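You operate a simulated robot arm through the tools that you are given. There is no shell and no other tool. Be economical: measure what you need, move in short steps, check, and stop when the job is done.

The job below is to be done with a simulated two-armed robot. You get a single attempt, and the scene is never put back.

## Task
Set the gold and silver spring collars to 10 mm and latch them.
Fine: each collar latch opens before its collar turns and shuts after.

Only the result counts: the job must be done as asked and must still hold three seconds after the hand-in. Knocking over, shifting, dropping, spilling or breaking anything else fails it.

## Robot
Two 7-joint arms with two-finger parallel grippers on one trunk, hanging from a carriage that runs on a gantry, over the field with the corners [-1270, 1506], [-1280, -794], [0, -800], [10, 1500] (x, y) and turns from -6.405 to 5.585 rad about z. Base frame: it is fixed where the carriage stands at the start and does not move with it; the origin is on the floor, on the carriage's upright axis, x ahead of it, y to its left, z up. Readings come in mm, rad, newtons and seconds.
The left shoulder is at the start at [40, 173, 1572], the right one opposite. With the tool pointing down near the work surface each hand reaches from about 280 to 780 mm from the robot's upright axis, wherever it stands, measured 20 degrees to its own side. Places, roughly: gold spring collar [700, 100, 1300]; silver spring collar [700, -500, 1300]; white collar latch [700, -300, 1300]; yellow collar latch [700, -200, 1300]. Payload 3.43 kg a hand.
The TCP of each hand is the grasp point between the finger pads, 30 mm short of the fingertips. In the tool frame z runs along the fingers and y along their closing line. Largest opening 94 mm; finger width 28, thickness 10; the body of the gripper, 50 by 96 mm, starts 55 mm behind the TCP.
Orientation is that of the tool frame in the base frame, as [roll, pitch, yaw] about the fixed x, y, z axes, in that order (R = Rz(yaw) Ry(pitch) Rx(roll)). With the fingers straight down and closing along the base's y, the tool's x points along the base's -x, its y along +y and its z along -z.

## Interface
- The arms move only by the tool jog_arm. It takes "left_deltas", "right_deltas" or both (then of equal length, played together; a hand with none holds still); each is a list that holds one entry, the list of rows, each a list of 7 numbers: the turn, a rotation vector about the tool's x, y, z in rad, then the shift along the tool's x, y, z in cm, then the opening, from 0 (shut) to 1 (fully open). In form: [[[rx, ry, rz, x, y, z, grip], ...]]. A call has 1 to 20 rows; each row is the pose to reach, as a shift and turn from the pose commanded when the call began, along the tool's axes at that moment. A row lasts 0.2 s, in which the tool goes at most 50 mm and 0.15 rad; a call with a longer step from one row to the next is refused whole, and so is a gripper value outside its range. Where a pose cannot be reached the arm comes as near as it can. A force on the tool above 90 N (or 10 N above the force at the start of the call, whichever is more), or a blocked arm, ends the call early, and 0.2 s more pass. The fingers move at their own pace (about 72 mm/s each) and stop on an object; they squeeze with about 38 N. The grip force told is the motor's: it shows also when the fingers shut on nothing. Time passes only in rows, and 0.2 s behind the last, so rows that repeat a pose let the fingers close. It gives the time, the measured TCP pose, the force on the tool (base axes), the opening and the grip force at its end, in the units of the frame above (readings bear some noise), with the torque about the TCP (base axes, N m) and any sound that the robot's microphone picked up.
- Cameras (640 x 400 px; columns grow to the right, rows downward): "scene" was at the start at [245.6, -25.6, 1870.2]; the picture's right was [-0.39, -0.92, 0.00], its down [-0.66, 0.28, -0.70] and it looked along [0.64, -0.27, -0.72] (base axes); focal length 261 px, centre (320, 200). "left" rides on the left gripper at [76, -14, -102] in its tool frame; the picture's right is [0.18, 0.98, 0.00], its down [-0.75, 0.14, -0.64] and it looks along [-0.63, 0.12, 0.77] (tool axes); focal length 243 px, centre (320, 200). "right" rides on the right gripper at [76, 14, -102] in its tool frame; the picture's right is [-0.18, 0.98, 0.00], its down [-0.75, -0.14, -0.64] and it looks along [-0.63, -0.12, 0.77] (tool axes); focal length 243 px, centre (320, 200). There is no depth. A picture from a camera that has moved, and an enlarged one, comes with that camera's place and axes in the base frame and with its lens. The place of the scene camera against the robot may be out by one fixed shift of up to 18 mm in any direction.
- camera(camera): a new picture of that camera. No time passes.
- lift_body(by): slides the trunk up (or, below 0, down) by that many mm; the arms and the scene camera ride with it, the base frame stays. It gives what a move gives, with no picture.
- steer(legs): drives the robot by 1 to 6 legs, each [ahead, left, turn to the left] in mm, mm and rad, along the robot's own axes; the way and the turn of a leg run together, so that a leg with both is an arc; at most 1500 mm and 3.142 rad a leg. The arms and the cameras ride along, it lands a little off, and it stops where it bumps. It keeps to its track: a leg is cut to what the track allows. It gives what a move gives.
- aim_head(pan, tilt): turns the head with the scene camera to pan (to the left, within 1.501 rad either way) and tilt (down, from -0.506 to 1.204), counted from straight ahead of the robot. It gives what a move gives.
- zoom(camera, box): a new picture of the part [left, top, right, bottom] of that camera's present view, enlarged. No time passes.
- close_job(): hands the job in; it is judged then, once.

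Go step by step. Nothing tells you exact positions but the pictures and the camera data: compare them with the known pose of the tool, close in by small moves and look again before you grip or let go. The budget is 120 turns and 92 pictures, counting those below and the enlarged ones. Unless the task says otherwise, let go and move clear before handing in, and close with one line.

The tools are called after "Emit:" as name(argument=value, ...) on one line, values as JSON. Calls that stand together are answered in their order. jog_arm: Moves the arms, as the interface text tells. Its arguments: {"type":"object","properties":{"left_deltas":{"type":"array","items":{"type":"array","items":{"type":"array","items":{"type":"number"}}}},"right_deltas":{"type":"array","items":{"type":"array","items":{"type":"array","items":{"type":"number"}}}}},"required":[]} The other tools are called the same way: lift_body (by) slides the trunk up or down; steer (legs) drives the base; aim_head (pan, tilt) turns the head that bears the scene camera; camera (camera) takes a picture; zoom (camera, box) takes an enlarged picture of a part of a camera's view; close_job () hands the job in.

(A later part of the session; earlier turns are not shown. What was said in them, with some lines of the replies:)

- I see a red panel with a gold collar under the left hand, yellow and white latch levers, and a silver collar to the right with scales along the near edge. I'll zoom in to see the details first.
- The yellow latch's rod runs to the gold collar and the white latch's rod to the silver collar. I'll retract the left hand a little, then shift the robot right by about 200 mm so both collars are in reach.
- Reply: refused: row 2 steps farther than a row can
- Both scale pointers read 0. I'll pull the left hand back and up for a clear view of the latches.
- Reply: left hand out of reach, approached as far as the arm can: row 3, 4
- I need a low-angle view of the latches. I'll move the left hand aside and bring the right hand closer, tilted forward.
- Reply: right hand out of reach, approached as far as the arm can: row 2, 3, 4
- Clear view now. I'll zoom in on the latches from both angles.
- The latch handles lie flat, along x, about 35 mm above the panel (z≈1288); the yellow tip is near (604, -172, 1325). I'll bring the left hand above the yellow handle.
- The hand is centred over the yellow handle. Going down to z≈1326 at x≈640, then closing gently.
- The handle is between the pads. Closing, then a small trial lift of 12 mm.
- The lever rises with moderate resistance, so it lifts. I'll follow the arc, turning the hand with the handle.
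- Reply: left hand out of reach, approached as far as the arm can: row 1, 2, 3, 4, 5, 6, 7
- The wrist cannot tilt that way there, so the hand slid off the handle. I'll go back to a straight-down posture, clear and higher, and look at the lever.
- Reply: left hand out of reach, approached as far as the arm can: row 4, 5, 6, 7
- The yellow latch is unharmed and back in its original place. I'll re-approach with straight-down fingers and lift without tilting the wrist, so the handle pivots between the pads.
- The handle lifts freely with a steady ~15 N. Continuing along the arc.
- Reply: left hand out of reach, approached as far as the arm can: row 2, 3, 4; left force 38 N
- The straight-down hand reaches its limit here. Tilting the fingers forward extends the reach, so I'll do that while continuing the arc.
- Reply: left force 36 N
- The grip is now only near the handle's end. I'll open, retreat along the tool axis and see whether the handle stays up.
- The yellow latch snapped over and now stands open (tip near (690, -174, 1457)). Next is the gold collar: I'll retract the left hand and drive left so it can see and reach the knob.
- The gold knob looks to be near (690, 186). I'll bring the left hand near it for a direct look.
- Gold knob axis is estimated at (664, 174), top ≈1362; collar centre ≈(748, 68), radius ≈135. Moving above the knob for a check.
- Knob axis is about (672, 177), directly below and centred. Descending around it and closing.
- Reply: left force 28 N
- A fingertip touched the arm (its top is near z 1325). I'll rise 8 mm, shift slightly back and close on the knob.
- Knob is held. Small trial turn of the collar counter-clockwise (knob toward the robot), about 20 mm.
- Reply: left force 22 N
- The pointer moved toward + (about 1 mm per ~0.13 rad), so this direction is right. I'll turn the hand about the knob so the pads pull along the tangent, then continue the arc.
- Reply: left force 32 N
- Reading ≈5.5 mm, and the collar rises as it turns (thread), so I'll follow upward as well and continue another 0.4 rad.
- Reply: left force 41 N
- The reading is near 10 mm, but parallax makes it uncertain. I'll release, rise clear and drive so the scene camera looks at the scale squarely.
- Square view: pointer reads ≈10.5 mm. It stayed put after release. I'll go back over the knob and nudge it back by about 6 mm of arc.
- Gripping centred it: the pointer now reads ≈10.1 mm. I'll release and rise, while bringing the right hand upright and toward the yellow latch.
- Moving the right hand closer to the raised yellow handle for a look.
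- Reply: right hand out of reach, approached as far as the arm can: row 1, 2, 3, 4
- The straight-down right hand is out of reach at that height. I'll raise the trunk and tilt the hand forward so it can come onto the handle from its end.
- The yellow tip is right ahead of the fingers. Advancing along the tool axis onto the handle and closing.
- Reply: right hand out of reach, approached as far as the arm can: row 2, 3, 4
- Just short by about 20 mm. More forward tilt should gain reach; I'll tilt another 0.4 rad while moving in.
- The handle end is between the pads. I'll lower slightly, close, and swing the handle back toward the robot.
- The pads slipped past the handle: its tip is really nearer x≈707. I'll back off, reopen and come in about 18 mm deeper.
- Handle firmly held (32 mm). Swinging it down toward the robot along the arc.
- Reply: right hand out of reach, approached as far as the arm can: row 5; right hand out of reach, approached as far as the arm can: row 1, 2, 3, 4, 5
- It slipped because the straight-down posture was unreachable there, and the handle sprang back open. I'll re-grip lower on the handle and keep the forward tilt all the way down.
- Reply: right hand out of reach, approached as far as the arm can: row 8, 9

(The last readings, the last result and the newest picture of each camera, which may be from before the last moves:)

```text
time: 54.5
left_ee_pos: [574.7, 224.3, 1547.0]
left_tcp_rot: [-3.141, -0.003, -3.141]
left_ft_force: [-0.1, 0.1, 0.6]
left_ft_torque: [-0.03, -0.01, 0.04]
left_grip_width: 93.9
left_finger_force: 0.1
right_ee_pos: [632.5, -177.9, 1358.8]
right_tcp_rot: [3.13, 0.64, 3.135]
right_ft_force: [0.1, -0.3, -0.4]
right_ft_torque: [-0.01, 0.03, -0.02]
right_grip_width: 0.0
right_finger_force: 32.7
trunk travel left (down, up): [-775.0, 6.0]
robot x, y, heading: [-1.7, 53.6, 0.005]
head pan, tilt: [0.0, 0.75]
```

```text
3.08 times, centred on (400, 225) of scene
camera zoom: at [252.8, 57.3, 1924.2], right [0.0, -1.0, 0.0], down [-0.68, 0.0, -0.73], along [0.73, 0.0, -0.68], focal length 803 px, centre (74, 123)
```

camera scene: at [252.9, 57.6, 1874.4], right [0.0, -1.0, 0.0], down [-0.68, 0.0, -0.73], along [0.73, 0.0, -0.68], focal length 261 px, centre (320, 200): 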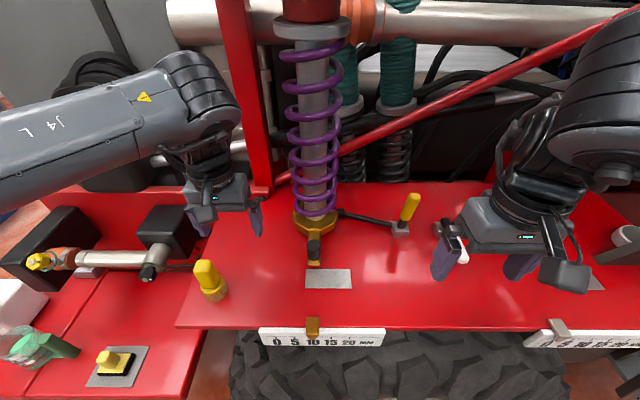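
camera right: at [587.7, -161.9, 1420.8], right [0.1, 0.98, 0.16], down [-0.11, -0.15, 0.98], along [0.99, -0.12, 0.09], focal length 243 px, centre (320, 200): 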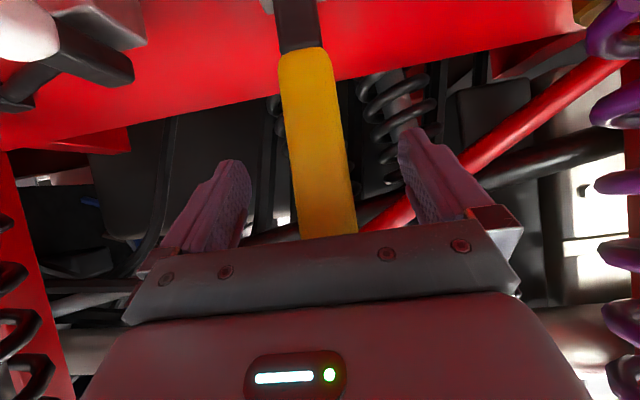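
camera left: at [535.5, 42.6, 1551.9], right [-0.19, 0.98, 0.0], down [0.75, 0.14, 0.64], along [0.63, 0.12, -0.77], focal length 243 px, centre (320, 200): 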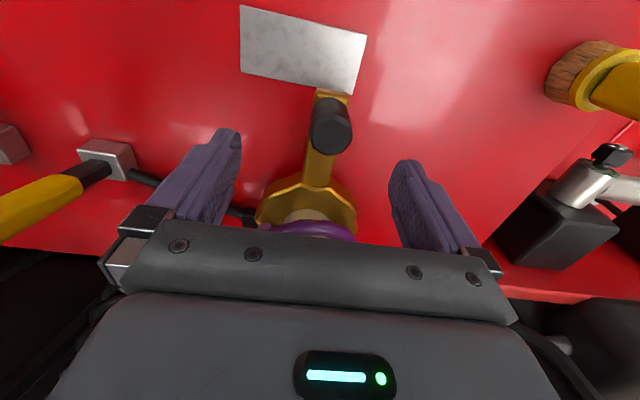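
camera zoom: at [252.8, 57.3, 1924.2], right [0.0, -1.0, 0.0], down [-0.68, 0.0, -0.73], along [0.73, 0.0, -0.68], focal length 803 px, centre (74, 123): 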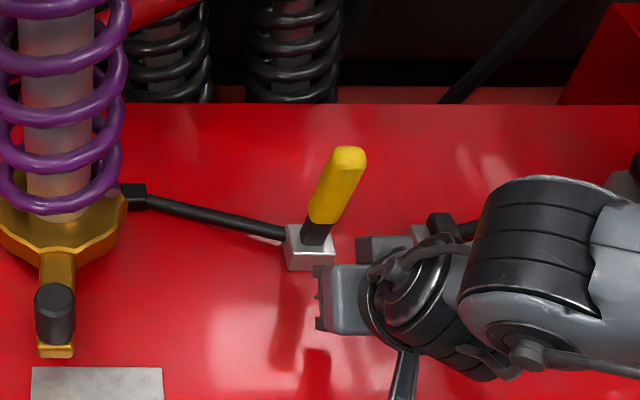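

Lost again: the pads were at the handle's edge because the arm is at its reach limit. I'll retract and turn the robot left a little, which brings the right shoulder about 50 mm closer.

Emit:
jog_arm(right_deltas=[[[0, 0, 0, 0, 0, -4.5, 1], [0, 0, 0, 0, 0, -9, 1], [0, 0, 0, 0, 0, -13.5, 1], [0, 0, 0, -0.5, 0, -17.5, 1]]])

Emit:
steer(legs=[[0, -50, 0.3]])

Emit:
camera(camera="scene")

Emit:
camera(camera="right")

```text
time: 55.5
left_ee_pos: [576.5, 225.4, 1546.7]
left_tcp_rot: [-3.141, -0.001, -3.141]
left_ft_force: [-0.6, 0.3, -0.3]
left_ft_torque: [0.01, -0.01, 0.02]
left_grip_width: 93.9
left_finger_force: 0.1
right_ee_pos: [532.2, -177.9, 1503.3]
right_tcp_rot: [3.126, 0.642, 3.135]
right_ft_force: [0.0, -0.5, -0.7]
right_ft_torque: [-0.01, -0.03, 0.02]
right_grip_width: 94.0
right_finger_force: 0.0
trunk travel left (down, up): [-775.0, 6.0]
robot x, y, heading: [-1.0, 49.0, 0.001]
head pan, tilt: [0.0, 0.75]
```

```text
time: 56.8
left_ee_pos: [500.3, 337.3, 1546.9]
left_tcp_rot: [-3.141, 0.0, -2.844]
left_ft_force: [-0.5, 0.8, -0.3]
left_ft_torque: [-0.01, 0.0, 0.02]
left_grip_width: 93.8
left_finger_force: 0.0
right_ee_pos: [578.1, -57.9, 1503.8]
right_tcp_rot: [3.129, 0.644, -2.853]
right_ft_force: [0.1, 0.1, 0.1]
right_ft_torque: [0.01, 0.0, -0.01]
right_grip_width: 94.1
right_finger_force: 0.1
trunk travel left (down, up): [-775.0, 6.0]
robot x, y, heading: [0.6, 4.0, 0.297]
head pan, tilt: [0.0, 0.75]
```

```text
24 pictures are left
camera scene: at [243.9, 80.4, 1924.4], right [0.29, -0.96, 0.0], down [-0.65, -0.2, -0.73], along [0.7, 0.21, -0.68], focal length 261 px, centre (320, 200)
```

scene: 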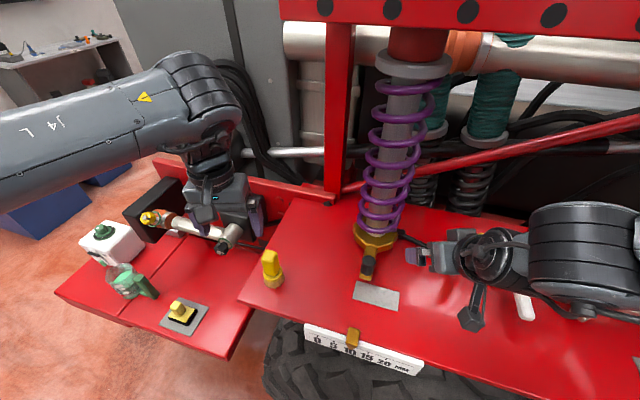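

```text
23 pictures are left
camera right: at [456.1, -82.2, 1540.2], right [-0.15, 0.98, 0.12], down [0.25, -0.08, 0.96], along [0.96, 0.17, -0.24], focal length 243 px, centre (320, 200)
```

right: 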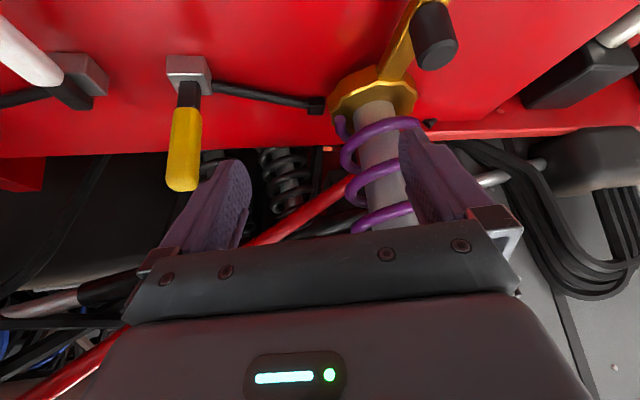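

The tip is confirmed near (702, -173, 1456). I'll align the hand with it (undo the yaw) just short of the handle.

Emit:
jog_arm(right_deltas=[[[0.044, 0, 0.058, -0.3, -3.2, 0.2, 1], [0.087, 0, 0.116, -0.65, -6.4, 0.8, 1], [0.13, 0, 0.174, -1.0, -9.6, 1.7, 1], [0.174, 0, 0.232, -1.3, -12.8, 2.7, 1], [0.174, 0, 0.232, -1.3, -12.8, 2.7, 1]]])

Emit:
camera(camera="right")

```text
time: 58.0
left_ee_pos: [500.0, 337.4, 1546.6]
left_tcp_rot: [3.141, 0.001, -2.844]
left_ft_force: [0.5, -0.5, 0.5]
left_ft_torque: [0.01, -0.02, -0.01]
left_grip_width: 93.9
left_finger_force: 0.1
right_ee_pos: [640.1, -173.4, 1488.6]
right_tcp_rot: [3.131, 0.64, 3.141]
right_ft_force: [-0.4, 0.0, 0.2]
right_ft_torque: [-0.01, 0.0, 0.02]
right_grip_width: 94.1
right_finger_force: 0.1
trunk travel left (down, up): [-775.0, 6.0]
robot x, y, heading: [0.9, -0.2, 0.301]
head pan, tilt: [0.0, 0.75]
```

```text
22 pictures are left
camera right: at [517.5, -161.2, 1525.9], right [0.14, 0.98, 0.12], down [0.22, -0.15, 0.96], along [0.96, -0.11, -0.24], focal length 243 px, centre (320, 200)
```

right: 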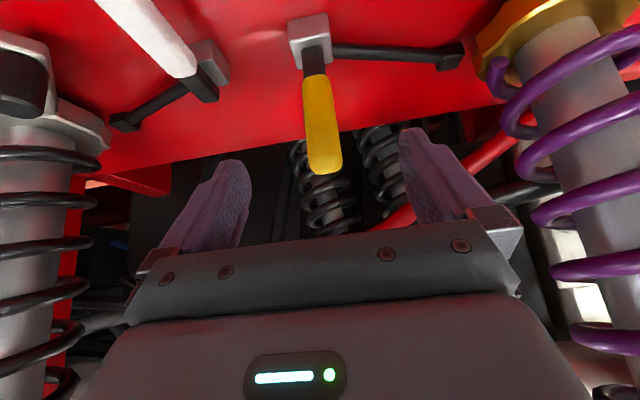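

Emit:
jog_arm(right_deltas=[[[0, 0, 0, -1.5, 0, 3, 1], [0, 0, 0, -2.8, 0, 6, 1], [0, 0, 0, -3.0, 0, 8.5, 1], [0, 0, 0, -3.0, 0, 9.7, 1], [0, 0, 0, -3.0, 0, 9.7, 0], [0, 0, 0, -3.0, 0, 9.7, 0], [0, 0, 0, -3.0, 0, 9.7, 0], [0, 0, 0, -3.0, 0, 9.7, 0]]])

Emit:
camera(camera="right")

```text
time: 59.8
left_ee_pos: [500.5, 337.7, 1546.6]
left_tcp_rot: [-3.142, 0.0, -2.844]
left_ft_force: [0.0, -0.2, -0.2]
left_ft_torque: [0.01, -0.01, 0.03]
left_grip_width: 93.9
left_finger_force: 0.1
right_ee_pos: [723.1, -172.9, 1428.0]
right_tcp_rot: [3.129, 0.639, -3.139]
right_ft_force: [2.0, 1.4, -1.9]
right_ft_torque: [-1.36, -0.18, -0.71]
right_grip_width: 32.5
right_finger_force: 45.2
trunk travel left (down, up): [-775.0, 6.0]
robot x, y, heading: [1.9, 3.9, 0.299]
head pan, tilt: [0.0, 0.75]
```

```text
21 pictures are left
camera right: at [600.8, -160.3, 1464.4], right [0.14, 0.98, 0.12], down [0.22, -0.15, 0.96], along [0.96, -0.11, -0.24], focal length 243 px, centre (320, 200)
```

right: 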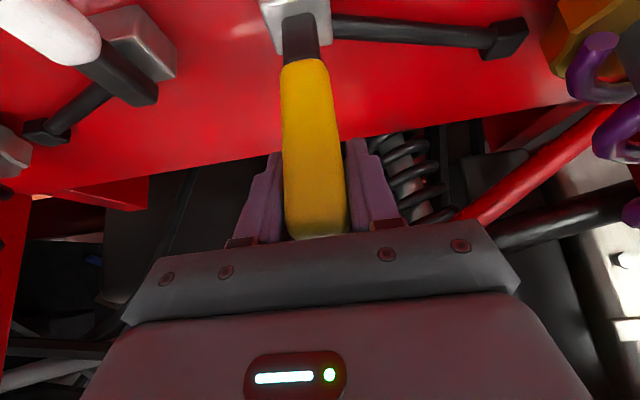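

Reach is comfortable now and the grip is full. Swinging the handle down along the whole arc.

Emit:
jog_arm(right_deltas=[[[0, 0.03, 0, 1.66, 0, -0.69, 0], [0, 0.06, 0, 3.48, 0, -1.14, 0], [0, 0.1, 0, 5.34, 0, -1.32, 0], [0, 0.14, 0, 7.21, 0, -1.22, 0], [0, 0.18, 0, 9.05, 0, -0.83, 0], [0, 0.22, 0, 10.8, 0, -0.18, 0], [0, 0.26, 0, 12.43, 0, 0.72, 0], [0, 0.3, 0, 13.92, 0, 1.88, 0], [0, 0.3, 0, 14.2, 0, 2.1, 0], [0, 0.3, 0, 14.2, 0, 2.1, 0]]])

Emit:
camera(camera="right")

```text
time: 62.0
left_ee_pos: [501.0, 336.2, 1546.5]
left_tcp_rot: [-3.14, -0.001, -2.842]
left_ft_force: [0.0, 0.7, 0.5]
left_ft_torque: [-0.01, 0.0, -0.01]
left_grip_width: 94.1
left_finger_force: 0.1
right_ee_pos: [620.8, -171.9, 1324.6]
right_tcp_rot: [3.13, 0.338, -3.137]
right_ft_force: [-12.2, -2.7, 14.5]
right_ft_torque: [-0.35, -1.61, -0.33]
right_grip_width: 32.0
right_finger_force: 44.7
trunk travel left (down, up): [-775.0, 6.0]
robot x, y, heading: [2.3, 0.1, 0.297]
head pan, tilt: [0.0, 0.75]
```

```text
20 pictures are left
camera right: at [514.2, -160.1, 1397.3], right [0.17, 0.98, 0.07], down [0.5, -0.15, 0.85], along [0.85, -0.11, -0.51], focal length 243 px, centre (320, 200)
```

right: 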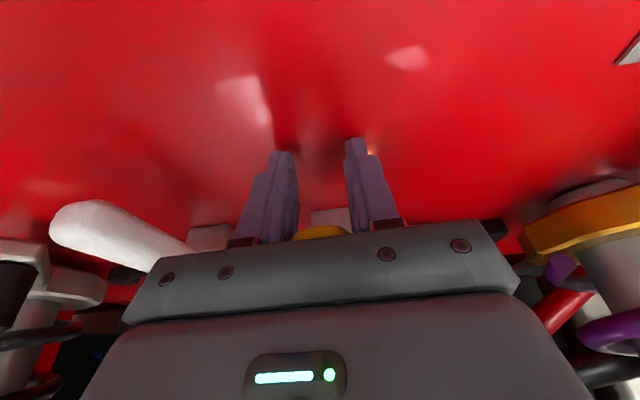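

The handle is nearly flat. Opening and backing away to see whether it snaps shut.

Emit:
jog_arm(right_deltas=[[[0, 0, 0, 0, 0, 0, 1], [0, 0, 0, 0, 0, 0, 1], [0, 0, 0, 0, 0, -4, 1], [0, 0, 0, 0, 0, -8, 1], [0, 0, 0, 0, 0, -11, 1]]])

Emit:
camera(camera="right")

```text
time: 63.2
left_ee_pos: [501.2, 337.9, 1546.4]
left_tcp_rot: [3.14, 0.0, -2.843]
left_ft_force: [0.7, 0.6, 0.1]
left_ft_torque: [-0.02, -0.04, 0.02]
left_grip_width: 94.1
left_finger_force: 0.1
right_ee_pos: [585.0, -175.5, 1429.3]
right_tcp_rot: [3.132, 0.339, -3.138]
right_ft_force: [-0.2, 0.4, -1.0]
right_ft_torque: [-0.05, 0.01, 0.02]
right_grip_width: 94.0
right_finger_force: 0.0
trunk travel left (down, up): [-775.0, 6.0]
robot x, y, heading: [-0.5, 8.1, 0.295]
head pan, tilt: [0.0, 0.75]
```

```text
19 pictures are left
camera right: at [479.3, -163.4, 1501.7], right [0.17, 0.98, 0.07], down [0.5, -0.15, 0.86], along [0.85, -0.11, -0.51], focal length 243 px, centre (320, 200)
```

right: 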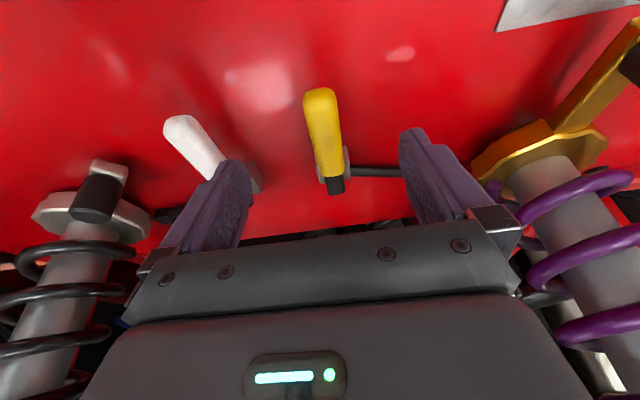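

Yellow is shut again (tip back at its original spot). Next the white latch: drive so the right hand sits over the white handle at y≈-295 with the same posture.

Emit:
steer(legs=[[-35, -115, 0]])

Emit:
camera(camera="right")

```text
time: 64.5
left_ee_pos: [500.5, 220.5, 1546.8]
left_tcp_rot: [3.141, -0.002, -2.843]
left_ft_force: [-0.3, 0.0, -0.2]
left_ft_torque: [0.01, -0.01, -0.02]
left_grip_width: 93.8
left_finger_force: 0.2
right_ee_pos: [584.8, -293.3, 1428.2]
right_tcp_rot: [3.129, 0.341, -3.138]
right_ft_force: [-0.2, -0.1, 0.7]
right_ft_torque: [0.01, -0.02, -0.01]
right_grip_width: 93.8
right_finger_force: 0.0
trunk travel left (down, up): [-775.0, 6.0]
robot x, y, heading: [-1.4, -115.5, 0.297]
head pan, tilt: [0.0, 0.75]
```

```text
18 pictures are left
camera right: at [478.8, -280.2, 1501.4], right [0.17, 0.98, 0.07], down [0.5, -0.15, 0.86], along [0.85, -0.11, -0.51], focal length 243 px, centre (320, 200)
```

right: 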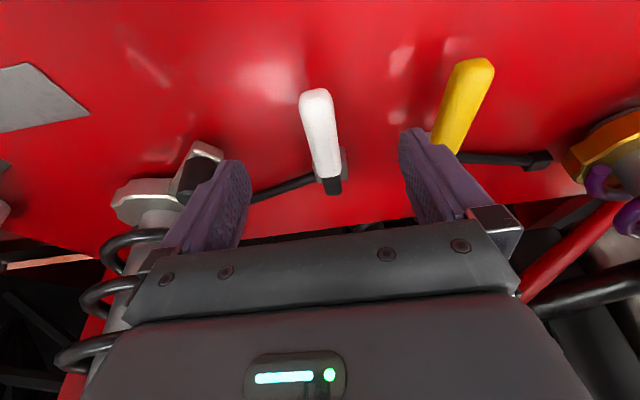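

White handle is centred under the hand. Descending along the tool axis, gripping, and lifting along the arc in one go.

Emit:
jog_arm(right_deltas=[[[0, 0, 0, -0.4, 0.1, 4, 1], [0, 0, 0, -0.85, 0.1, 8, 1], [0, 0, 0, -0.85, 0.1, 11.0, 1], [0, 0, 0, -0.85, 0.1, 11.0, 0], [0, 0, 0, -0.85, 0.1, 11.0, 0], [0, 0, 0, -0.85, 0.1, 11.0, 0], [0, 0, 0, -0.85, 0.1, 11.0, 0], [0, 0, 0, -0.85, 0.1, 11.0, 0]]])

Emit:
jog_arm(right_deltas=[[[0, -0.05, 0, -1.1, 0, -1.62, 0], [0, -0.1, 0, -2.33, 0, -2.89, 0], [0, -0.15, 0, -3.72, 0, -3.97, 0], [0, -0.2, 0, -5.25, 0, -4.81, 0], [0, -0.25, 0, -6.9, 0, -5.43, 0], [0, -0.3, 0, -8.62, 0, -5.8, 0], [0, -0.35, 0, -10.36, 0, -5.89, 0]]])

Emit:
camera(camera="right")

```text
time: 66.3
left_ee_pos: [500.1, 219.1, 1546.4]
left_tcp_rot: [-3.14, 0.0, -2.842]
left_ft_force: [-0.2, -0.3, -0.6]
left_ft_torque: [-0.01, -0.03, -0.01]
left_grip_width: 93.9
left_finger_force: 0.1
right_ee_pos: [629.7, -293.1, 1328.8]
right_tcp_rot: [3.133, 0.341, -3.138]
right_ft_force: [6.8, -8.3, -5.6]
right_ft_torque: [-0.35, 0.43, -0.85]
right_grip_width: 32.0
right_finger_force: 45.1
trunk travel left (down, up): [-775.0, 6.0]
robot x, y, heading: [-3.4, -113.9, 0.297]
head pan, tilt: [0.0, 0.75]
```

```text
time: 67.9
left_ee_pos: [499.9, 221.4, 1546.6]
left_tcp_rot: [3.141, 0.001, -2.843]
left_ft_force: [-0.8, -2.1, 0.3]
left_ft_torque: [0.01, 0.01, 0.03]
left_grip_width: 94.2
left_finger_force: 0.0
right_ee_pos: [709.7, -289.2, 1420.9]
right_tcp_rot: [3.124, 0.697, 3.139]
right_ft_force: [0.0, -0.1, 0.7]
right_ft_torque: [0.01, 0.0, 0.0]
right_grip_width: 0.2
right_finger_force: 33.0
trunk travel left (down, up): [-775.0, 6.0]
robot x, y, heading: [5.7, -114.2, 0.301]
head pan, tilt: [0.0, 0.75]
```

```text
17 pictures are left
camera right: at [584.9, -277.2, 1451.3], right [0.13, 0.98, 0.13], down [0.17, -0.15, 0.97], along [0.98, -0.11, -0.18], focal length 243 px, centre (320, 200)
```

right: 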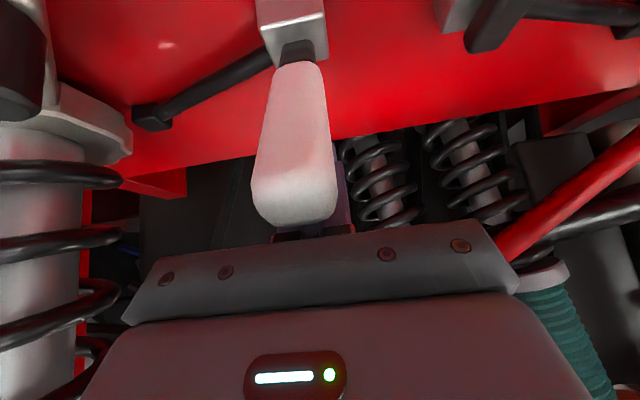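

The handle slipped out of the pads but is standing up in front of them. Opening (fingers pass either side) and retreating along the tool axis to check it stays open.

Emit:
jog_arm(right_deltas=[[[0, 0, 0, 0, 0, 0, 1], [0, 0, 0, 0, 0, 0, 1], [0, 0, 0, 0, 0, 0, 1], [0, 0, 0, 0, -0.2, -4, 1], [0, 0, 0, 0, -0.2, -8, 1], [0, 0, 0, 0, -0.2, -12, 1]]])

Emit:
camera(camera="right")

```text
time: 69.3
left_ee_pos: [501.1, 219.9, 1546.1]
left_tcp_rot: [-3.141, 0.0, -2.843]
left_ft_force: [-0.7, 0.1, 0.2]
left_ft_torque: [-0.02, 0.01, 0.03]
left_grip_width: 94.1
left_finger_force: 0.0
right_ee_pos: [631.0, -293.6, 1510.2]
right_tcp_rot: [3.126, 0.689, 3.14]
right_ft_force: [0.6, 0.5, -0.1]
right_ft_torque: [-0.02, 0.0, -0.04]
right_grip_width: 94.0
right_finger_force: 0.0
trunk travel left (down, up): [-775.0, 6.0]
robot x, y, heading: [4.2, -111.1, 0.292]
head pan, tilt: [0.0, 0.75]
```

```text
16 pictures are left
camera right: at [507.0, -280.0, 1542.2], right [0.13, 0.98, 0.13], down [0.17, -0.15, 0.97], along [0.98, -0.11, -0.19], focal length 243 px, centre (320, 200)
```

right: 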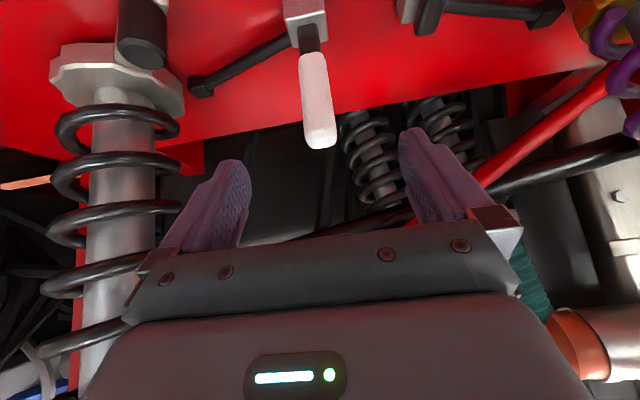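

White latch is open (tip at the same open position). Now to the silver collar: knob ≈(671, -433), centre ≈(738, -520). I'll straighten the hand and drive right so it is in front.

Emit:
jog_arm(right_deltas=[[[0, 0.14, 0, 1.5, 0, -0.6, 1], [0, 0.28, 0, 3, 0, -1.2, 1], [0, 0.42, 0, 4.5, 0, -1.8, 1], [0, 0.56, 0, 6, 0, -2.4, 1], [0, 0.69, 0, 6, 0, -2.4, 1]]])

Emit:
steer(legs=[[-40, -129, 0]])

Emit:
aim_head(pan=-0.4, tilt=0.8)

Emit:
camera(camera="right")

Emit:
camera(camera="scene")

```text
time: 70.5
left_ee_pos: [500.8, 221.4, 1546.1]
left_tcp_rot: [3.142, 0.0, -2.841]
left_ft_force: [0.2, -0.9, 0.1]
left_ft_torque: [-0.03, -0.01, 0.01]
left_grip_width: 93.9
left_finger_force: 0.0
right_ee_pos: [569.8, -292.8, 1492.6]
right_tcp_rot: [3.13, -0.001, -3.132]
right_ft_force: [-0.8, 0.1, 0.6]
right_ft_torque: [0.0, -0.04, 0.01]
right_grip_width: 94.1
right_finger_force: 0.0
trunk travel left (down, up): [-775.0, 6.0]
robot x, y, heading: [0.3, -117.7, 0.297]
head pan, tilt: [0.0, 0.75]
```

```text
time: 71.8
left_ee_pos: [499.8, 88.2, 1546.3]
left_tcp_rot: [3.14, 0.001, -2.842]
left_ft_force: [-1.1, 0.2, -1.1]
left_ft_torque: [-0.01, -0.01, -0.03]
left_grip_width: 94.1
left_finger_force: 0.1
right_ee_pos: [571.1, -425.2, 1491.2]
right_tcp_rot: [3.134, 0.001, -3.132]
right_ft_force: [-0.3, -0.8, -0.1]
right_ft_torque: [0.05, 0.03, -0.03]
right_grip_width: 94.0
right_finger_force: 0.0
trunk travel left (down, up): [-775.0, 6.0]
robot x, y, heading: [-1.8, -248.8, 0.301]
head pan, tilt: [0.0, 0.75]
```

```text
time: 72.6
left_ee_pos: [499.6, 87.8, 1545.9]
left_tcp_rot: [3.141, 0.0, -2.841]
left_ft_force: [0.1, 0.0, -0.1]
left_ft_torque: [0.03, 0.02, 0.01]
left_grip_width: 94.1
left_finger_force: 0.2
right_ee_pos: [570.2, -425.2, 1492.1]
right_tcp_rot: [3.132, -0.001, -3.13]
right_ft_force: [-0.6, 0.0, 0.0]
right_ft_torque: [-0.01, -0.02, -0.01]
right_grip_width: 94.1
right_finger_force: 0.1
trunk travel left (down, up): [-775.0, 6.0]
robot x, y, heading: [-1.6, -248.3, 0.301]
head pan, tilt: [-0.4, 0.799]
```

```text
15 pictures are left
camera right: at [493.4, -413.4, 1595.4], right [0.17, 0.98, 0.01], down [0.75, -0.14, 0.64], along [0.63, -0.1, -0.77], focal length 243 px, centre (320, 200)
```

right: 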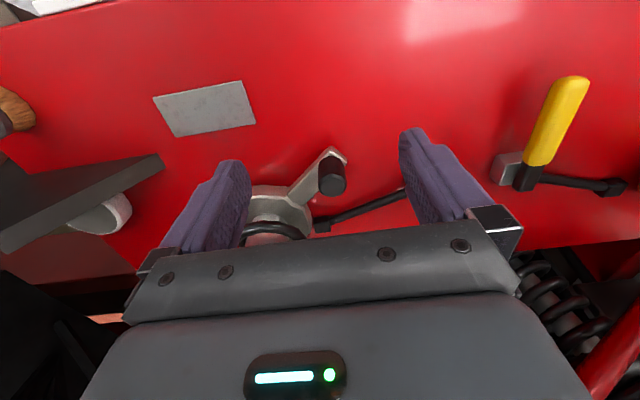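

```text
14 pictures are left
camera scene: at [243.7, -201.7, 1920.4], right [-0.1, -1.0, 0.0], down [-0.71, 0.07, -0.7], along [0.69, -0.07, -0.72], focal length 261 px, centre (320, 200)
```

scene: 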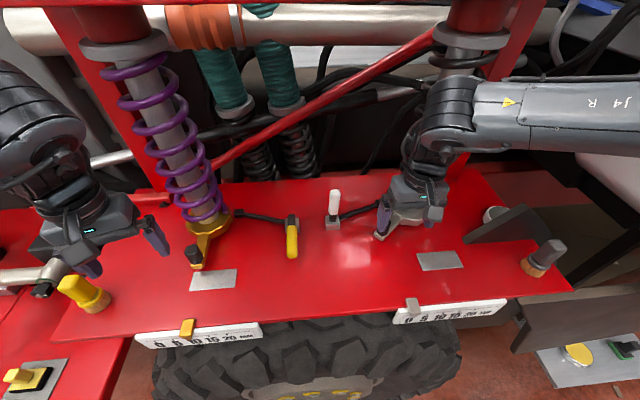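

Silver knob ≈(666, -426). I'll move over it, pre-turn the hand by 0.5 rad to pull along the tangent, go down and check before closing.

Emit:
jog_arm(right_deltas=[[[0, 0, 0.12, -3, 0, 1, 1], [0, 0, 0.25, -6, 0, 3, 1], [0, 0, 0.38, -9, -0.1, 5, 1], [0, 0, 0.5, -9.7, -0.1, 8, 1], [0, 0, 0.5, -9.7, -0.1, 9.5, 1]]])

Emit:
camera(camera="right")

```text
time: 73.8
left_ee_pos: [499.1, 88.0, 1547.0]
left_tcp_rot: [3.141, -0.001, -2.839]
left_ft_force: [0.0, -0.4, 0.1]
left_ft_torque: [0.01, 0.0, 0.01]
left_grip_width: 94.3
left_finger_force: 0.1
right_ee_pos: [665.3, -424.1, 1398.0]
right_tcp_rot: [3.131, -0.005, 2.651]
right_ft_force: [1.2, -0.3, -0.2]
right_ft_torque: [0.0, -0.01, 0.04]
right_grip_width: 93.8
right_finger_force: 0.1
trunk travel left (down, up): [-775.0, 6.0]
robot x, y, heading: [-0.5, -246.2, 0.299]
head pan, tilt: [-0.4, 0.799]
```

```text
13 pictures are left
camera right: at [604.4, -377.7, 1501.4], right [0.63, 0.78, 0.01], down [0.6, -0.49, 0.64], along [0.5, -0.39, -0.77], focal length 243 px, centre (320, 200)
```

right: 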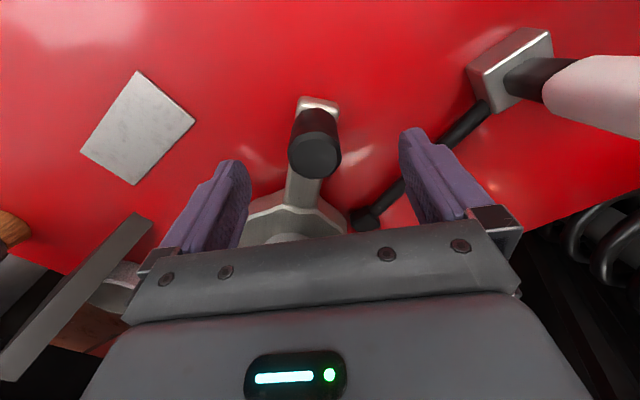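

Knob is directly below and between the fingers. Down 36 mm, close, and read the pointer.

Emit:
jog_arm(right_deltas=[[[0, 0, 0, 0, 0, 2, 1], [0, 0, 0, 0, 0, 3.5, 1], [0, 0, 0, 0, 0, 3.5, 0], [0, 0, 0, 0, 0, 3.5, 0], [0, 0, 0, 0, 0, 3.5, 0], [0, 0, 0, 0, 0, 3.5, 0]]])

Emit:
zoom(camera="scene", box=[370, 180, 530, 340])

```text
time: 75.2
left_ee_pos: [497.4, 86.1, 1545.2]
left_tcp_rot: [-3.14, -0.003, -2.842]
left_ft_force: [0.3, -0.8, 0.0]
left_ft_torque: [-0.02, -0.04, 0.03]
left_grip_width: 93.9
left_finger_force: 0.1
right_ee_pos: [663.3, -426.7, 1360.9]
right_tcp_rot: [3.137, -0.006, 2.648]
right_ft_force: [-13.9, -10.8, 5.3]
right_ft_torque: [-0.04, 0.6, -0.24]
right_grip_width: 33.9
right_finger_force: 45.6
trunk travel left (down, up): [-775.0, 6.0]
robot x, y, heading: [0.9, -246.5, 0.301]
head pan, tilt: [-0.4, 0.799]
```

```text
2.50 times, centred on (450, 260) of scene
camera zoom: at [243.2, -202.4, 1920.1], right [-0.1, -0.99, 0.0], down [-0.71, 0.07, -0.7], along [0.69, -0.07, -0.72], focal length 652 px, centre (-5, 50)
```

zoom: 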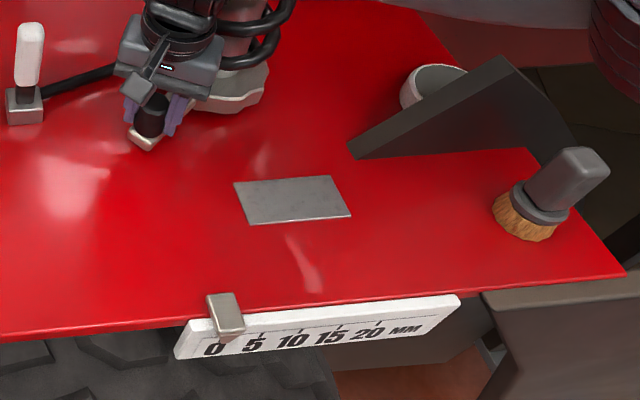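

Knob held, pointer ≈0. Turning counter-clockwise 0.4 rad with a slight rise.

Emit:
jog_arm(right_deltas=[[[0, 0, -0.1, 0.38, -1.13, -0.05, 0], [0, 0, -0.2, 0.64, -2.28, -0.15, 0], [0, 0, -0.3, 0.79, -3.46, -0.25, 0], [0, 0, -0.4, 0.81, -4.64, -0.35, 0], [0, 0, -0.4, 0.81, -4.64, -0.35, 0]]])

Emit:
zoom(camera="scene", box=[390, 280, 490, 340])

```text
time: 76.4
left_ee_pos: [497.3, 89.2, 1547.3]
left_tcp_rot: [-3.141, 0.0, -2.842]
left_ft_force: [-0.5, -0.2, -0.7]
left_ft_torque: [0.03, 0.0, 0.01]
left_grip_width: 94.1
left_finger_force: 0.1
right_ee_pos: [634.3, -459.5, 1363.9]
right_tcp_rot: [3.127, -0.006, 3.056]
right_ft_force: [-21.5, 11.2, 6.2]
right_ft_torque: [-1.47, 0.88, -0.18]
right_grip_width: 33.5
right_finger_force: 45.4
trunk travel left (down, up): [-775.0, 6.0]
robot x, y, heading: [0.1, -247.0, 0.295]
head pan, tilt: [-0.4, 0.799]
```

```text
6.40 times, centred on (440, 310) of scene
camera zoom: at [242.9, -201.3, 1920.3], right [-0.1, -1.0, 0.0], down [-0.71, 0.07, -0.7], along [0.69, -0.07, -0.72], focal length 1670 px, centre (-448, -504)
```

zoom: 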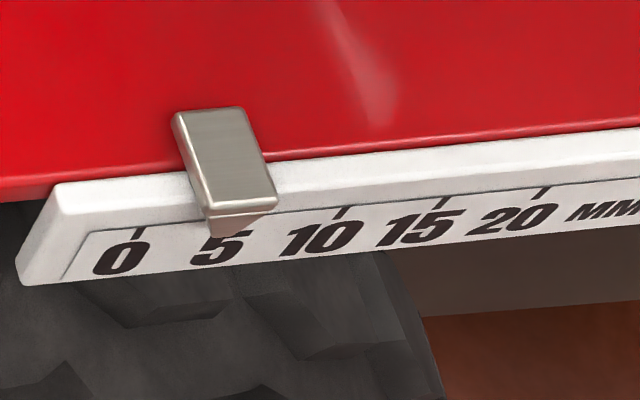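

Reading ≈4.5 mm and moving the right way. Turning about 0.44 rad more.

Emit:
jog_arm(right_deltas=[[[0, 0, -0.1, 0.48, -1.1, -0.15, 0], [0, 0, -0.2, 0.83, -2.25, -0.25, 0], [0, 0, -0.3, 1.08, -3.44, -0.35, 0], [0, 0, -0.4, 1.16, -4.65, -0.45, 0], [0, 0, -0.44, 1.14, -5.14, -0.5, 0], [0, 0, -0.44, 1.14, -5.14, -0.5, 0]]])

Emit:
zoom(camera="scene", box=[390, 280, 490, 340])

```text
time: 77.8
left_ee_pos: [497.6, 87.8, 1545.2]
left_tcp_rot: [-3.141, -0.003, -2.842]
left_ft_force: [0.3, -0.2, -0.6]
left_ft_torque: [0.0, -0.02, -0.01]
left_grip_width: 94.2
left_finger_force: 0.1
right_ee_pos: [615.9, -510.3, 1366.5]
right_tcp_rot: [3.124, -0.007, -2.789]
right_ft_force: [-48.6, 10.7, 26.8]
right_ft_torque: [-0.68, -0.22, 0.0]
right_grip_width: 34.8
right_finger_force: 44.5
trunk travel left (down, up): [-775.0, 6.0]
robot x, y, heading: [-0.3, -250.5, 0.3]
head pan, tilt: [-0.4, 0.799]
```

```text
6.40 times, centred on (440, 310) of scene
camera zoom: at [242.6, -201.9, 1919.8], right [-0.1, -0.99, 0.0], down [-0.72, 0.07, -0.7], along [0.69, -0.07, -0.72], focal length 1670 px, centre (-448, -504)
```

zoom: 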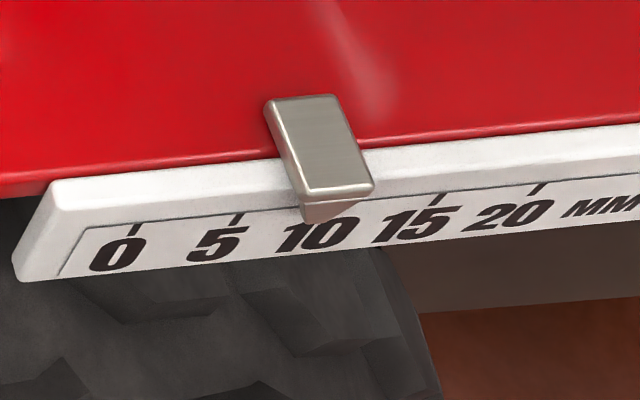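

Reading ≈9.6 mm at an angle. I'll release, rise, and pull the hand back so its wrist camera can look squarely at the silver scale.

Emit:
jog_arm(right_deltas=[[[0, 0, 0, 0, 0, 0, 1], [0, 0, 0, 0, 0, 0, 1], [0, 0, 0, 0, 0, -4, 1], [0, 0, 0, 0, 0, -8, 1], [0, 0, 0, 0, 0, -12, 1], [0, 0, 0.1, 4, 1.2, -13, 1], [0, 0, 0.2, 8, 2.4, -14, 1], [0, 0, 0.3, 12, 3.6, -15, 1], [0, 0, 0.35, 16, 4.5, -15, 1], [0, 0, 0.35, 19, 4.8, -15, 1]]])

Emit:
zoom(camera="right", box=[240, 40, 400, 160])

```text
time: 80.0
left_ee_pos: [498.9, 88.2, 1546.1]
left_tcp_rot: [-3.141, 0.0, -2.841]
left_ft_force: [0.4, 0.1, -0.5]
left_ft_torque: [0.01, 0.01, -0.02]
left_grip_width: 94.3
left_finger_force: 0.0
right_ee_pos: [424.3, -531.6, 1520.1]
right_tcp_rot: [3.13, 0.002, -3.14]
right_ft_force: [-0.4, -0.1, 0.1]
right_ft_torque: [0.01, -0.02, 0.03]
right_grip_width: 93.9
right_finger_force: 0.0
trunk travel left (down, up): [-775.0, 6.0]
robot x, y, heading: [-0.5, -246.1, 0.295]
head pan, tilt: [-0.4, 0.799]
```

```text
3.33 times, centred on (320, 100) of right
camera zoom: at [348.4, -518.9, 1623.4], right [0.18, 0.98, 0.01], down [0.75, -0.15, 0.64], along [0.63, -0.11, -0.77], focal length 809 px, centre (320, 533)
```

zoom: 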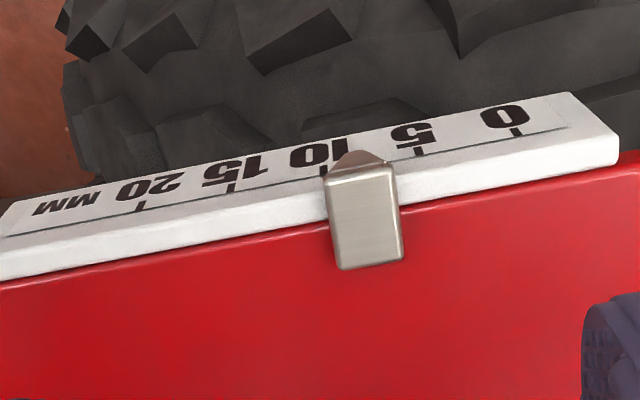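

Square view: the pointer reads ≈8 mm (it sprang back a little on release). I'll return to the knob for another ~2 mm.

Emit:
jog_arm(right_deltas=[[[0, 0, 0, -4.5, 0.9, 0, 1], [0, 0, 0, -9, 1.8, 0, 1], [0, 0, 0, -13.5, 2.7, 0, 1], [0, 0, 0, -16, 3, 3, 1], [0, 0, 0, -17, 3, 6, 1]]])

Emit:
camera(camera="right")

```text
time: 81.2
left_ee_pos: [499.4, 88.2, 1547.1]
left_tcp_rot: [-3.141, 0.0, -2.841]
left_ft_force: [0.0, -1.2, 0.3]
left_ft_torque: [-0.06, 0.03, -0.01]
left_grip_width: 93.9
left_finger_force: 0.0
right_ee_pos: [599.6, -501.0, 1462.0]
right_tcp_rot: [3.132, 0.002, -3.141]
right_ft_force: [1.4, 0.6, 0.4]
right_ft_torque: [0.01, -0.03, -0.04]
right_grip_width: 94.3
right_finger_force: 0.1
trunk travel left (down, up): [-775.0, 6.0]
robot x, y, heading: [-0.3, -243.4, 0.304]
head pan, tilt: [-0.4, 0.799]
```

```text
8 pictures are left
camera right: at [522.1, -488.2, 1564.2], right [0.18, 0.98, 0.01], down [0.75, -0.15, 0.64], along [0.63, -0.11, -0.77], focal length 243 px, centre (320, 200)
```

right: 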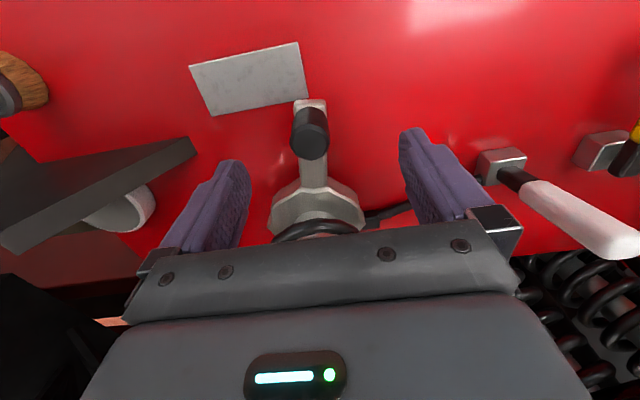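

The knob is at (612, -510), right where I left it, so no spring-back. I'll grip and move it about 24 mm further (-y).

Emit:
jog_arm(right_deltas=[[[0, 0, 0, -1.3, -0.95, 4, 1], [0, 0, 0, -1.3, -0.95, 8, 1], [0, 0, 0, -1.3, -0.95, 9.3, 1], [0, 0, 0, -1.3, -0.95, 9.3, 0], [0, 0, 0, -1.3, -0.95, 9.3, 0], [0, 0, 0, -1.3, -0.95, 9.3, 0], [0, 0, 0, -1.3, -0.95, 9.3, 0], [0, 0, -0.06, -1.25, -1.8, 9.2, 0], [0, 0, -0.12, -1.2, -2.6, 9.1, 0], [0, 0, -0.18, -1.2, -3.5, 9.05, 0], [0, 0, -0.18, -1.2, -3.5, 9.05, 0]]])

```text
time: 83.6
left_ee_pos: [498.7, 88.9, 1547.3]
left_tcp_rot: [3.141, -0.001, -2.842]
left_ft_force: [-0.2, 0.2, -0.5]
left_ft_torque: [-0.02, -0.03, 0.01]
left_grip_width: 93.7
left_finger_force: 0.1
right_ee_pos: [609.8, -534.4, 1367.4]
right_tcp_rot: [3.129, 0.001, -2.96]
right_ft_force: [14.5, 5.1, -25.8]
right_ft_torque: [-1.25, -0.07, 0.39]
right_grip_width: 33.3
right_finger_force: 45.1
trunk travel left (down, up): [-775.0, 6.0]
robot x, y, heading: [-0.1, -250.1, 0.304]
head pan, tilt: [-0.4, 0.799]
```

Emit:
jog_arm(right_deltas=[[[0, 0, 0, 0, 0, 0, 1], [0, 0, 0, 0, 0, 0, 1], [0, 0, 0, 0, 0, -4, 1], [0, 0, 0, 0, 0, -8, 1], [0, 0, 0, 0, 0, -12, 1], [0, 0, 0.1, 4, 0.8, -13, 1], [0, 0, 0.18, 8, 1.6, -14, 1], [0, 0, 0.18, 12, 2.5, -15, 1], [0, 0, 0.18, 16, 3.3, -15, 1], [0, 0, 0.18, 18.5, 3.87, -15, 1]]])

Emit:
zoom(camera="right", box=[240, 40, 400, 160])

```text
time: 85.8
left_ee_pos: [499.7, 88.5, 1546.2]
left_tcp_rot: [3.142, 0.0, -2.842]
left_ft_force: [-0.9, 0.0, -0.2]
left_ft_torque: [0.0, 0.0, -0.01]
left_grip_width: 93.8
left_finger_force: 0.0
right_ee_pos: [423.5, -532.7, 1520.0]
right_tcp_rot: [3.13, 0.001, 3.141]
right_ft_force: [-0.4, -1.0, -0.1]
right_ft_torque: [0.0, -0.02, 0.01]
right_grip_width: 94.4
right_finger_force: 0.0
trunk travel left (down, up): [-775.0, 6.0]
robot x, y, heading: [1.6, -249.5, 0.301]
head pan, tilt: [-0.4, 0.799]
```

```text
3.33 times, centred on (320, 100) of right
camera zoom: at [345.8, -520.2, 1623.1], right [0.18, 0.98, 0.01], down [0.75, -0.15, 0.64], along [0.63, -0.11, -0.77], focal length 809 px, centre (320, 533)
```

zoom: 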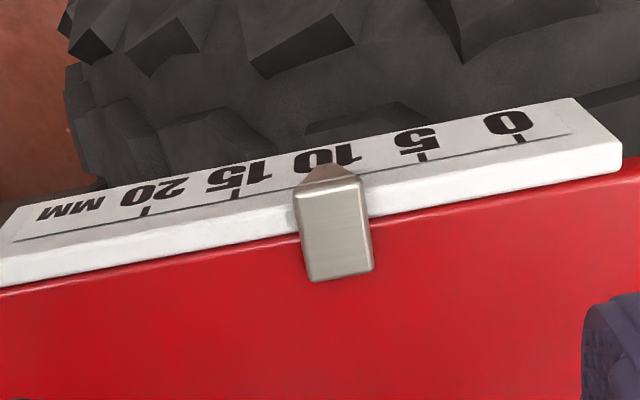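

The silver pointer now sits at ≈10.0 mm. Next I'll shut the white latch: drive back to the posture that worked for yellow and line up in front of the white handle.

Emit:
steer(legs=[[39, 125, 0]])

Emit:
jog_arm(right_deltas=[[[0, -0.1, 0, -2.5, 3, 0, 1], [0, -0.2, 0, -5.5, 6, 0, 1], [0, -0.3, 0, -9, 9, 0, 1], [0, -0.42, 0, -13, 10.7, 0.5, 1], [0, -0.54, 0, -17, 10.7, 1.5, 1], [0, -0.64, 0, -21, 10.7, 3, 1], [0, -0.64, 0, -21, 10.7, 3, 1]]])

Emit:
camera(camera="right")

```text
time: 87.1
left_ee_pos: [500.0, 216.4, 1545.7]
left_tcp_rot: [3.141, 0.0, -2.841]
left_ft_force: [0.5, 0.5, 0.8]
left_ft_torque: [0.02, 0.01, 0.0]
left_grip_width: 93.9
left_finger_force: 0.0
right_ee_pos: [422.0, -402.0, 1519.6]
right_tcp_rot: [3.132, 0.0, 3.142]
right_ft_force: [-0.5, 0.4, -0.4]
right_ft_torque: [-0.01, -0.01, -0.02]
right_grip_width: 93.8
right_finger_force: 0.0
trunk travel left (down, up): [-775.0, 6.0]
robot x, y, heading: [2.4, -114.2, 0.304]
head pan, tilt: [-0.4, 0.799]
```

```text
time: 88.7
left_ee_pos: [501.3, 217.2, 1546.0]
left_tcp_rot: [3.141, 0.001, -2.842]
left_ft_force: [0.6, -0.3, 0.5]
left_ft_torque: [-0.01, -0.02, 0.0]
left_grip_width: 93.9
left_finger_force: 0.0
right_ee_pos: [632.0, -295.5, 1491.2]
right_tcp_rot: [3.127, 0.642, 3.132]
right_ft_force: [0.0, -0.2, 1.0]
right_ft_torque: [-0.01, -0.03, -0.01]
right_grip_width: 94.0
right_finger_force: 0.1
trunk travel left (down, up): [-775.0, 6.0]
robot x, y, heading: [0.9, -115.7, 0.306]
head pan, tilt: [-0.4, 0.799]
```

```text
6 pictures are left
camera right: at [510.1, -282.0, 1528.4], right [0.15, 0.98, 0.12], down [0.22, -0.15, 0.96], along [0.96, -0.12, -0.24], focal length 243 px, centre (320, 200)
```

right: 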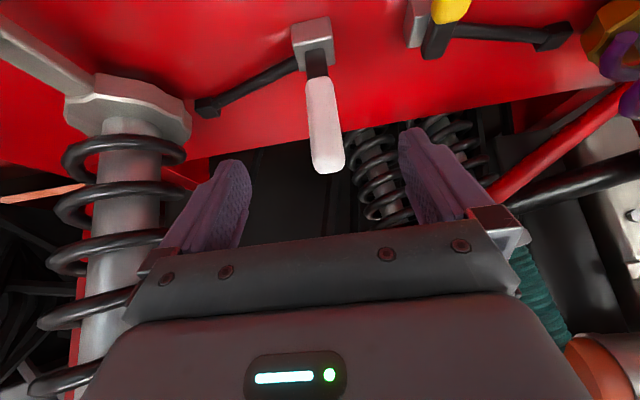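

Same view as with yellow; the tip is centred. Approaching and gripping.

Emit:
jog_arm(right_deltas=[[[0, 0, 0, -2, 0, 3, 1], [0, 0, 0, -3.4, 0, 6.3, 1], [0, 0, 0, -3.55, 0, 9, 1], [0, 0, 0, -3.55, 0, 10.5, 1], [0, 0, 0, -3.55, 0, 10.5, 0], [0, 0, 0, -3.55, 0, 10.5, 0], [0, 0, 0, -3.55, 0, 10.5, 0], [0, 0, 0, -3.55, 0, 10.5, 0]]])

```text
time: 90.5
left_ee_pos: [499.8, 218.9, 1548.4]
left_tcp_rot: [-3.141, -0.001, -2.841]
left_ft_force: [0.0, -0.1, -0.5]
left_ft_torque: [0.02, 0.02, 0.02]
left_grip_width: 94.1
left_finger_force: 0.0
right_ee_pos: [723.8, -292.9, 1427.7]
right_tcp_rot: [3.127, 0.641, 3.135]
right_ft_force: [0.6, 11.2, -1.5]
right_ft_torque: [-1.72, -0.05, -1.28]
right_grip_width: 31.9
right_finger_force: 44.9
trunk travel left (down, up): [-775.0, 6.0]
robot x, y, heading: [-2.2, -119.4, 0.298]
head pan, tilt: [-0.4, 0.799]
```

Held (32 mm wide). Swinging it down with the same arc that worked for yellow, then opening.

Emit:
jog_arm(right_deltas=[[[0, 0.03, 0, 1.66, 0, -0.69, 0], [0, 0.06, 0, 3.48, 0, -1.14, 0], [0, 0.1, 0, 5.34, 0, -1.32, 0], [0, 0.14, 0, 7.21, 0, -1.22, 0], [0, 0.18, 0, 9.05, 0, -0.83, 0], [0, 0.22, 0, 10.8, 0, -0.18, 0], [0, 0.26, 0, 12.43, 0, 0.72, 0], [0, 0.3, 0, 13.92, 0, 1.88, 0], [0, 0.3, 0, 14.2, 0, 2.1, 0], [0, 0.3, 0, 14.2, 0, 2.1, 0]]])

```text
time: 92.7
left_ee_pos: [500.0, 217.6, 1547.6]
left_tcp_rot: [3.141, 0.0, -2.84]
left_ft_force: [-0.7, 1.2, 0.2]
left_ft_torque: [0.0, -0.03, 0.02]
left_grip_width: 93.9
left_finger_force: 0.1
right_ee_pos: [622.7, -293.4, 1327.5]
right_tcp_rot: [3.126, 0.339, 3.139]
right_ft_force: [-2.4, 14.2, 9.4]
right_ft_torque: [-0.86, -1.14, -0.47]
right_grip_width: 32.2
right_finger_force: 44.7
trunk travel left (down, up): [-775.0, 6.0]
robot x, y, heading: [0.6, -115.5, 0.298]
head pan, tilt: [-0.4, 0.799]
```

Emit:
jog_arm(right_deltas=[[[0, 0, 0, 0, 0, 0, 1], [0, 0, 0, 0, 0, 0, 1], [0, 0, 0, 0, 0, -4, 1], [0, 0, 0, 0, 0, -8, 1], [0, 0, 0, 0, 0, -12, 1], [0, 0, 0, 2, 0, -15, 1], [0, 0, 0, 5, 0, -17, 1]]])

Emit:
camera(camera="right")

Emit:
zoom(camera="scene", box=[40, 300, 180, 400])

```text
time: 94.3
left_ee_pos: [500.2, 217.0, 1547.1]
left_tcp_rot: [-3.142, -0.001, -2.841]
left_ft_force: [0.9, -0.2, 0.4]
left_ft_torque: [0.0, 0.0, -0.01]
left_grip_width: 94.1
left_finger_force: 0.0
right_ee_pos: [519.4, -293.4, 1470.0]
right_tcp_rot: [3.13, 0.34, 3.139]
right_ft_force: [-0.2, -0.4, 0.3]
right_ft_torque: [0.0, 0.02, 0.02]
right_grip_width: 94.1
right_finger_force: 0.1
trunk travel left (down, up): [-775.0, 6.0]
robot x, y, heading: [-1.3, -118.4, 0.299]
head pan, tilt: [-0.4, 0.799]
```

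```text
5 pictures are left
camera right: at [413.1, -280.5, 1542.7], right [0.17, 0.98, 0.07], down [0.5, -0.15, 0.86], along [0.85, -0.11, -0.51], focal length 243 px, centre (320, 200)
```

right: 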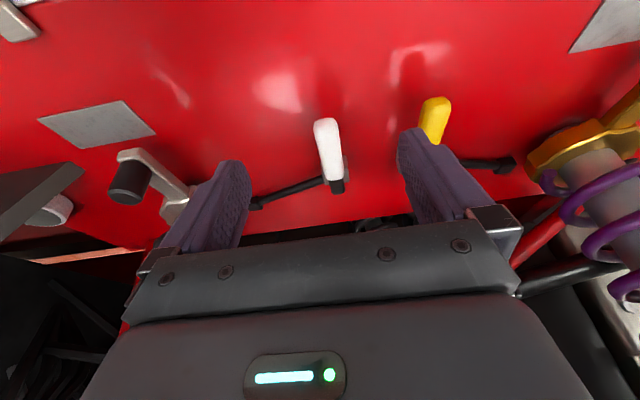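

```text
4.00 times, centred on (110, 350) of scene
camera zoom: at [244.1, -71.8, 1920.4], right [-0.1, -0.99, 0.0], down [-0.71, 0.07, -0.7], along [0.69, -0.07, -0.72], focal length 1044 px, centre (1160, -400)
```

zoom: 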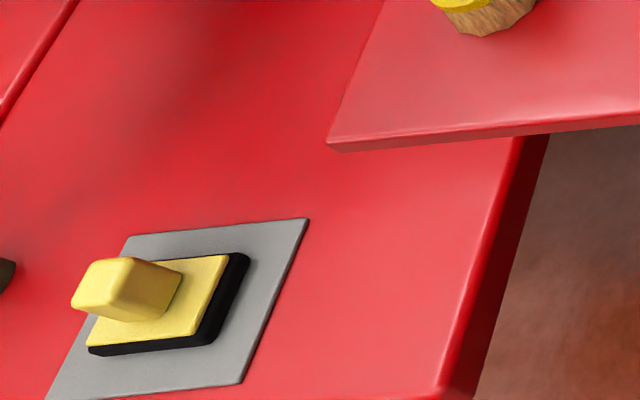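

White is shut as well (tip back at its closed spot). Checking both pointers one last time.

Emit:
zoom(camera="scene", box=[200, 300, 300, 360])

Emit:
zoom(camera="scene", box=[440, 270, 560, 340])

```text
6.40 times, centred on (250, 330) of scene
camera zoom: at [244.1, -71.8, 1920.4], right [-0.1, -0.99, 0.0], down [-0.71, 0.07, -0.7], along [0.69, -0.07, -0.72], focal length 1670 px, centre (768, -632)
```

zoom: 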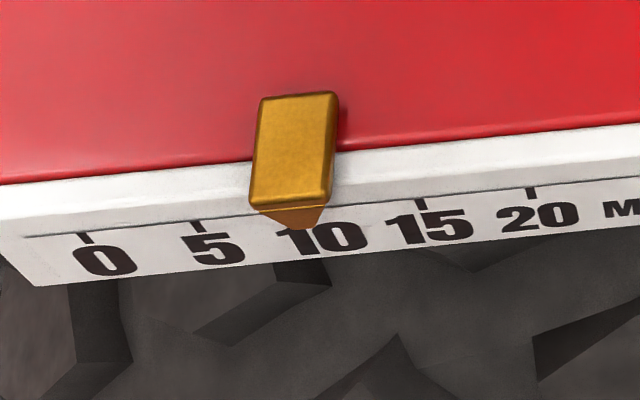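

```text
5.33 times, centred on (500, 305) of scene
camera zoom: at [244.1, -71.8, 1920.4], right [-0.1, -0.99, 0.0], down [-0.71, 0.07, -0.7], along [0.69, -0.07, -0.72], focal length 1392 px, centre (-640, -360)
```

zoom: 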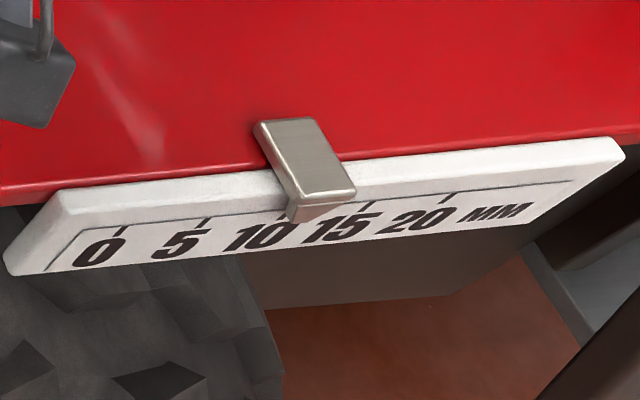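

Both latches are shut, both pointers read about 10 mm, and both hands are clear, so I'm handing in.

Emit:
close_job()

```text
The job is handed in.
```

I set both the gold and silver collars to about 10 mm, to within a few tenths of a millimetre as read from the pictures. I opened each latch before turning its collar and shut it afterwards, and the job is handed in.
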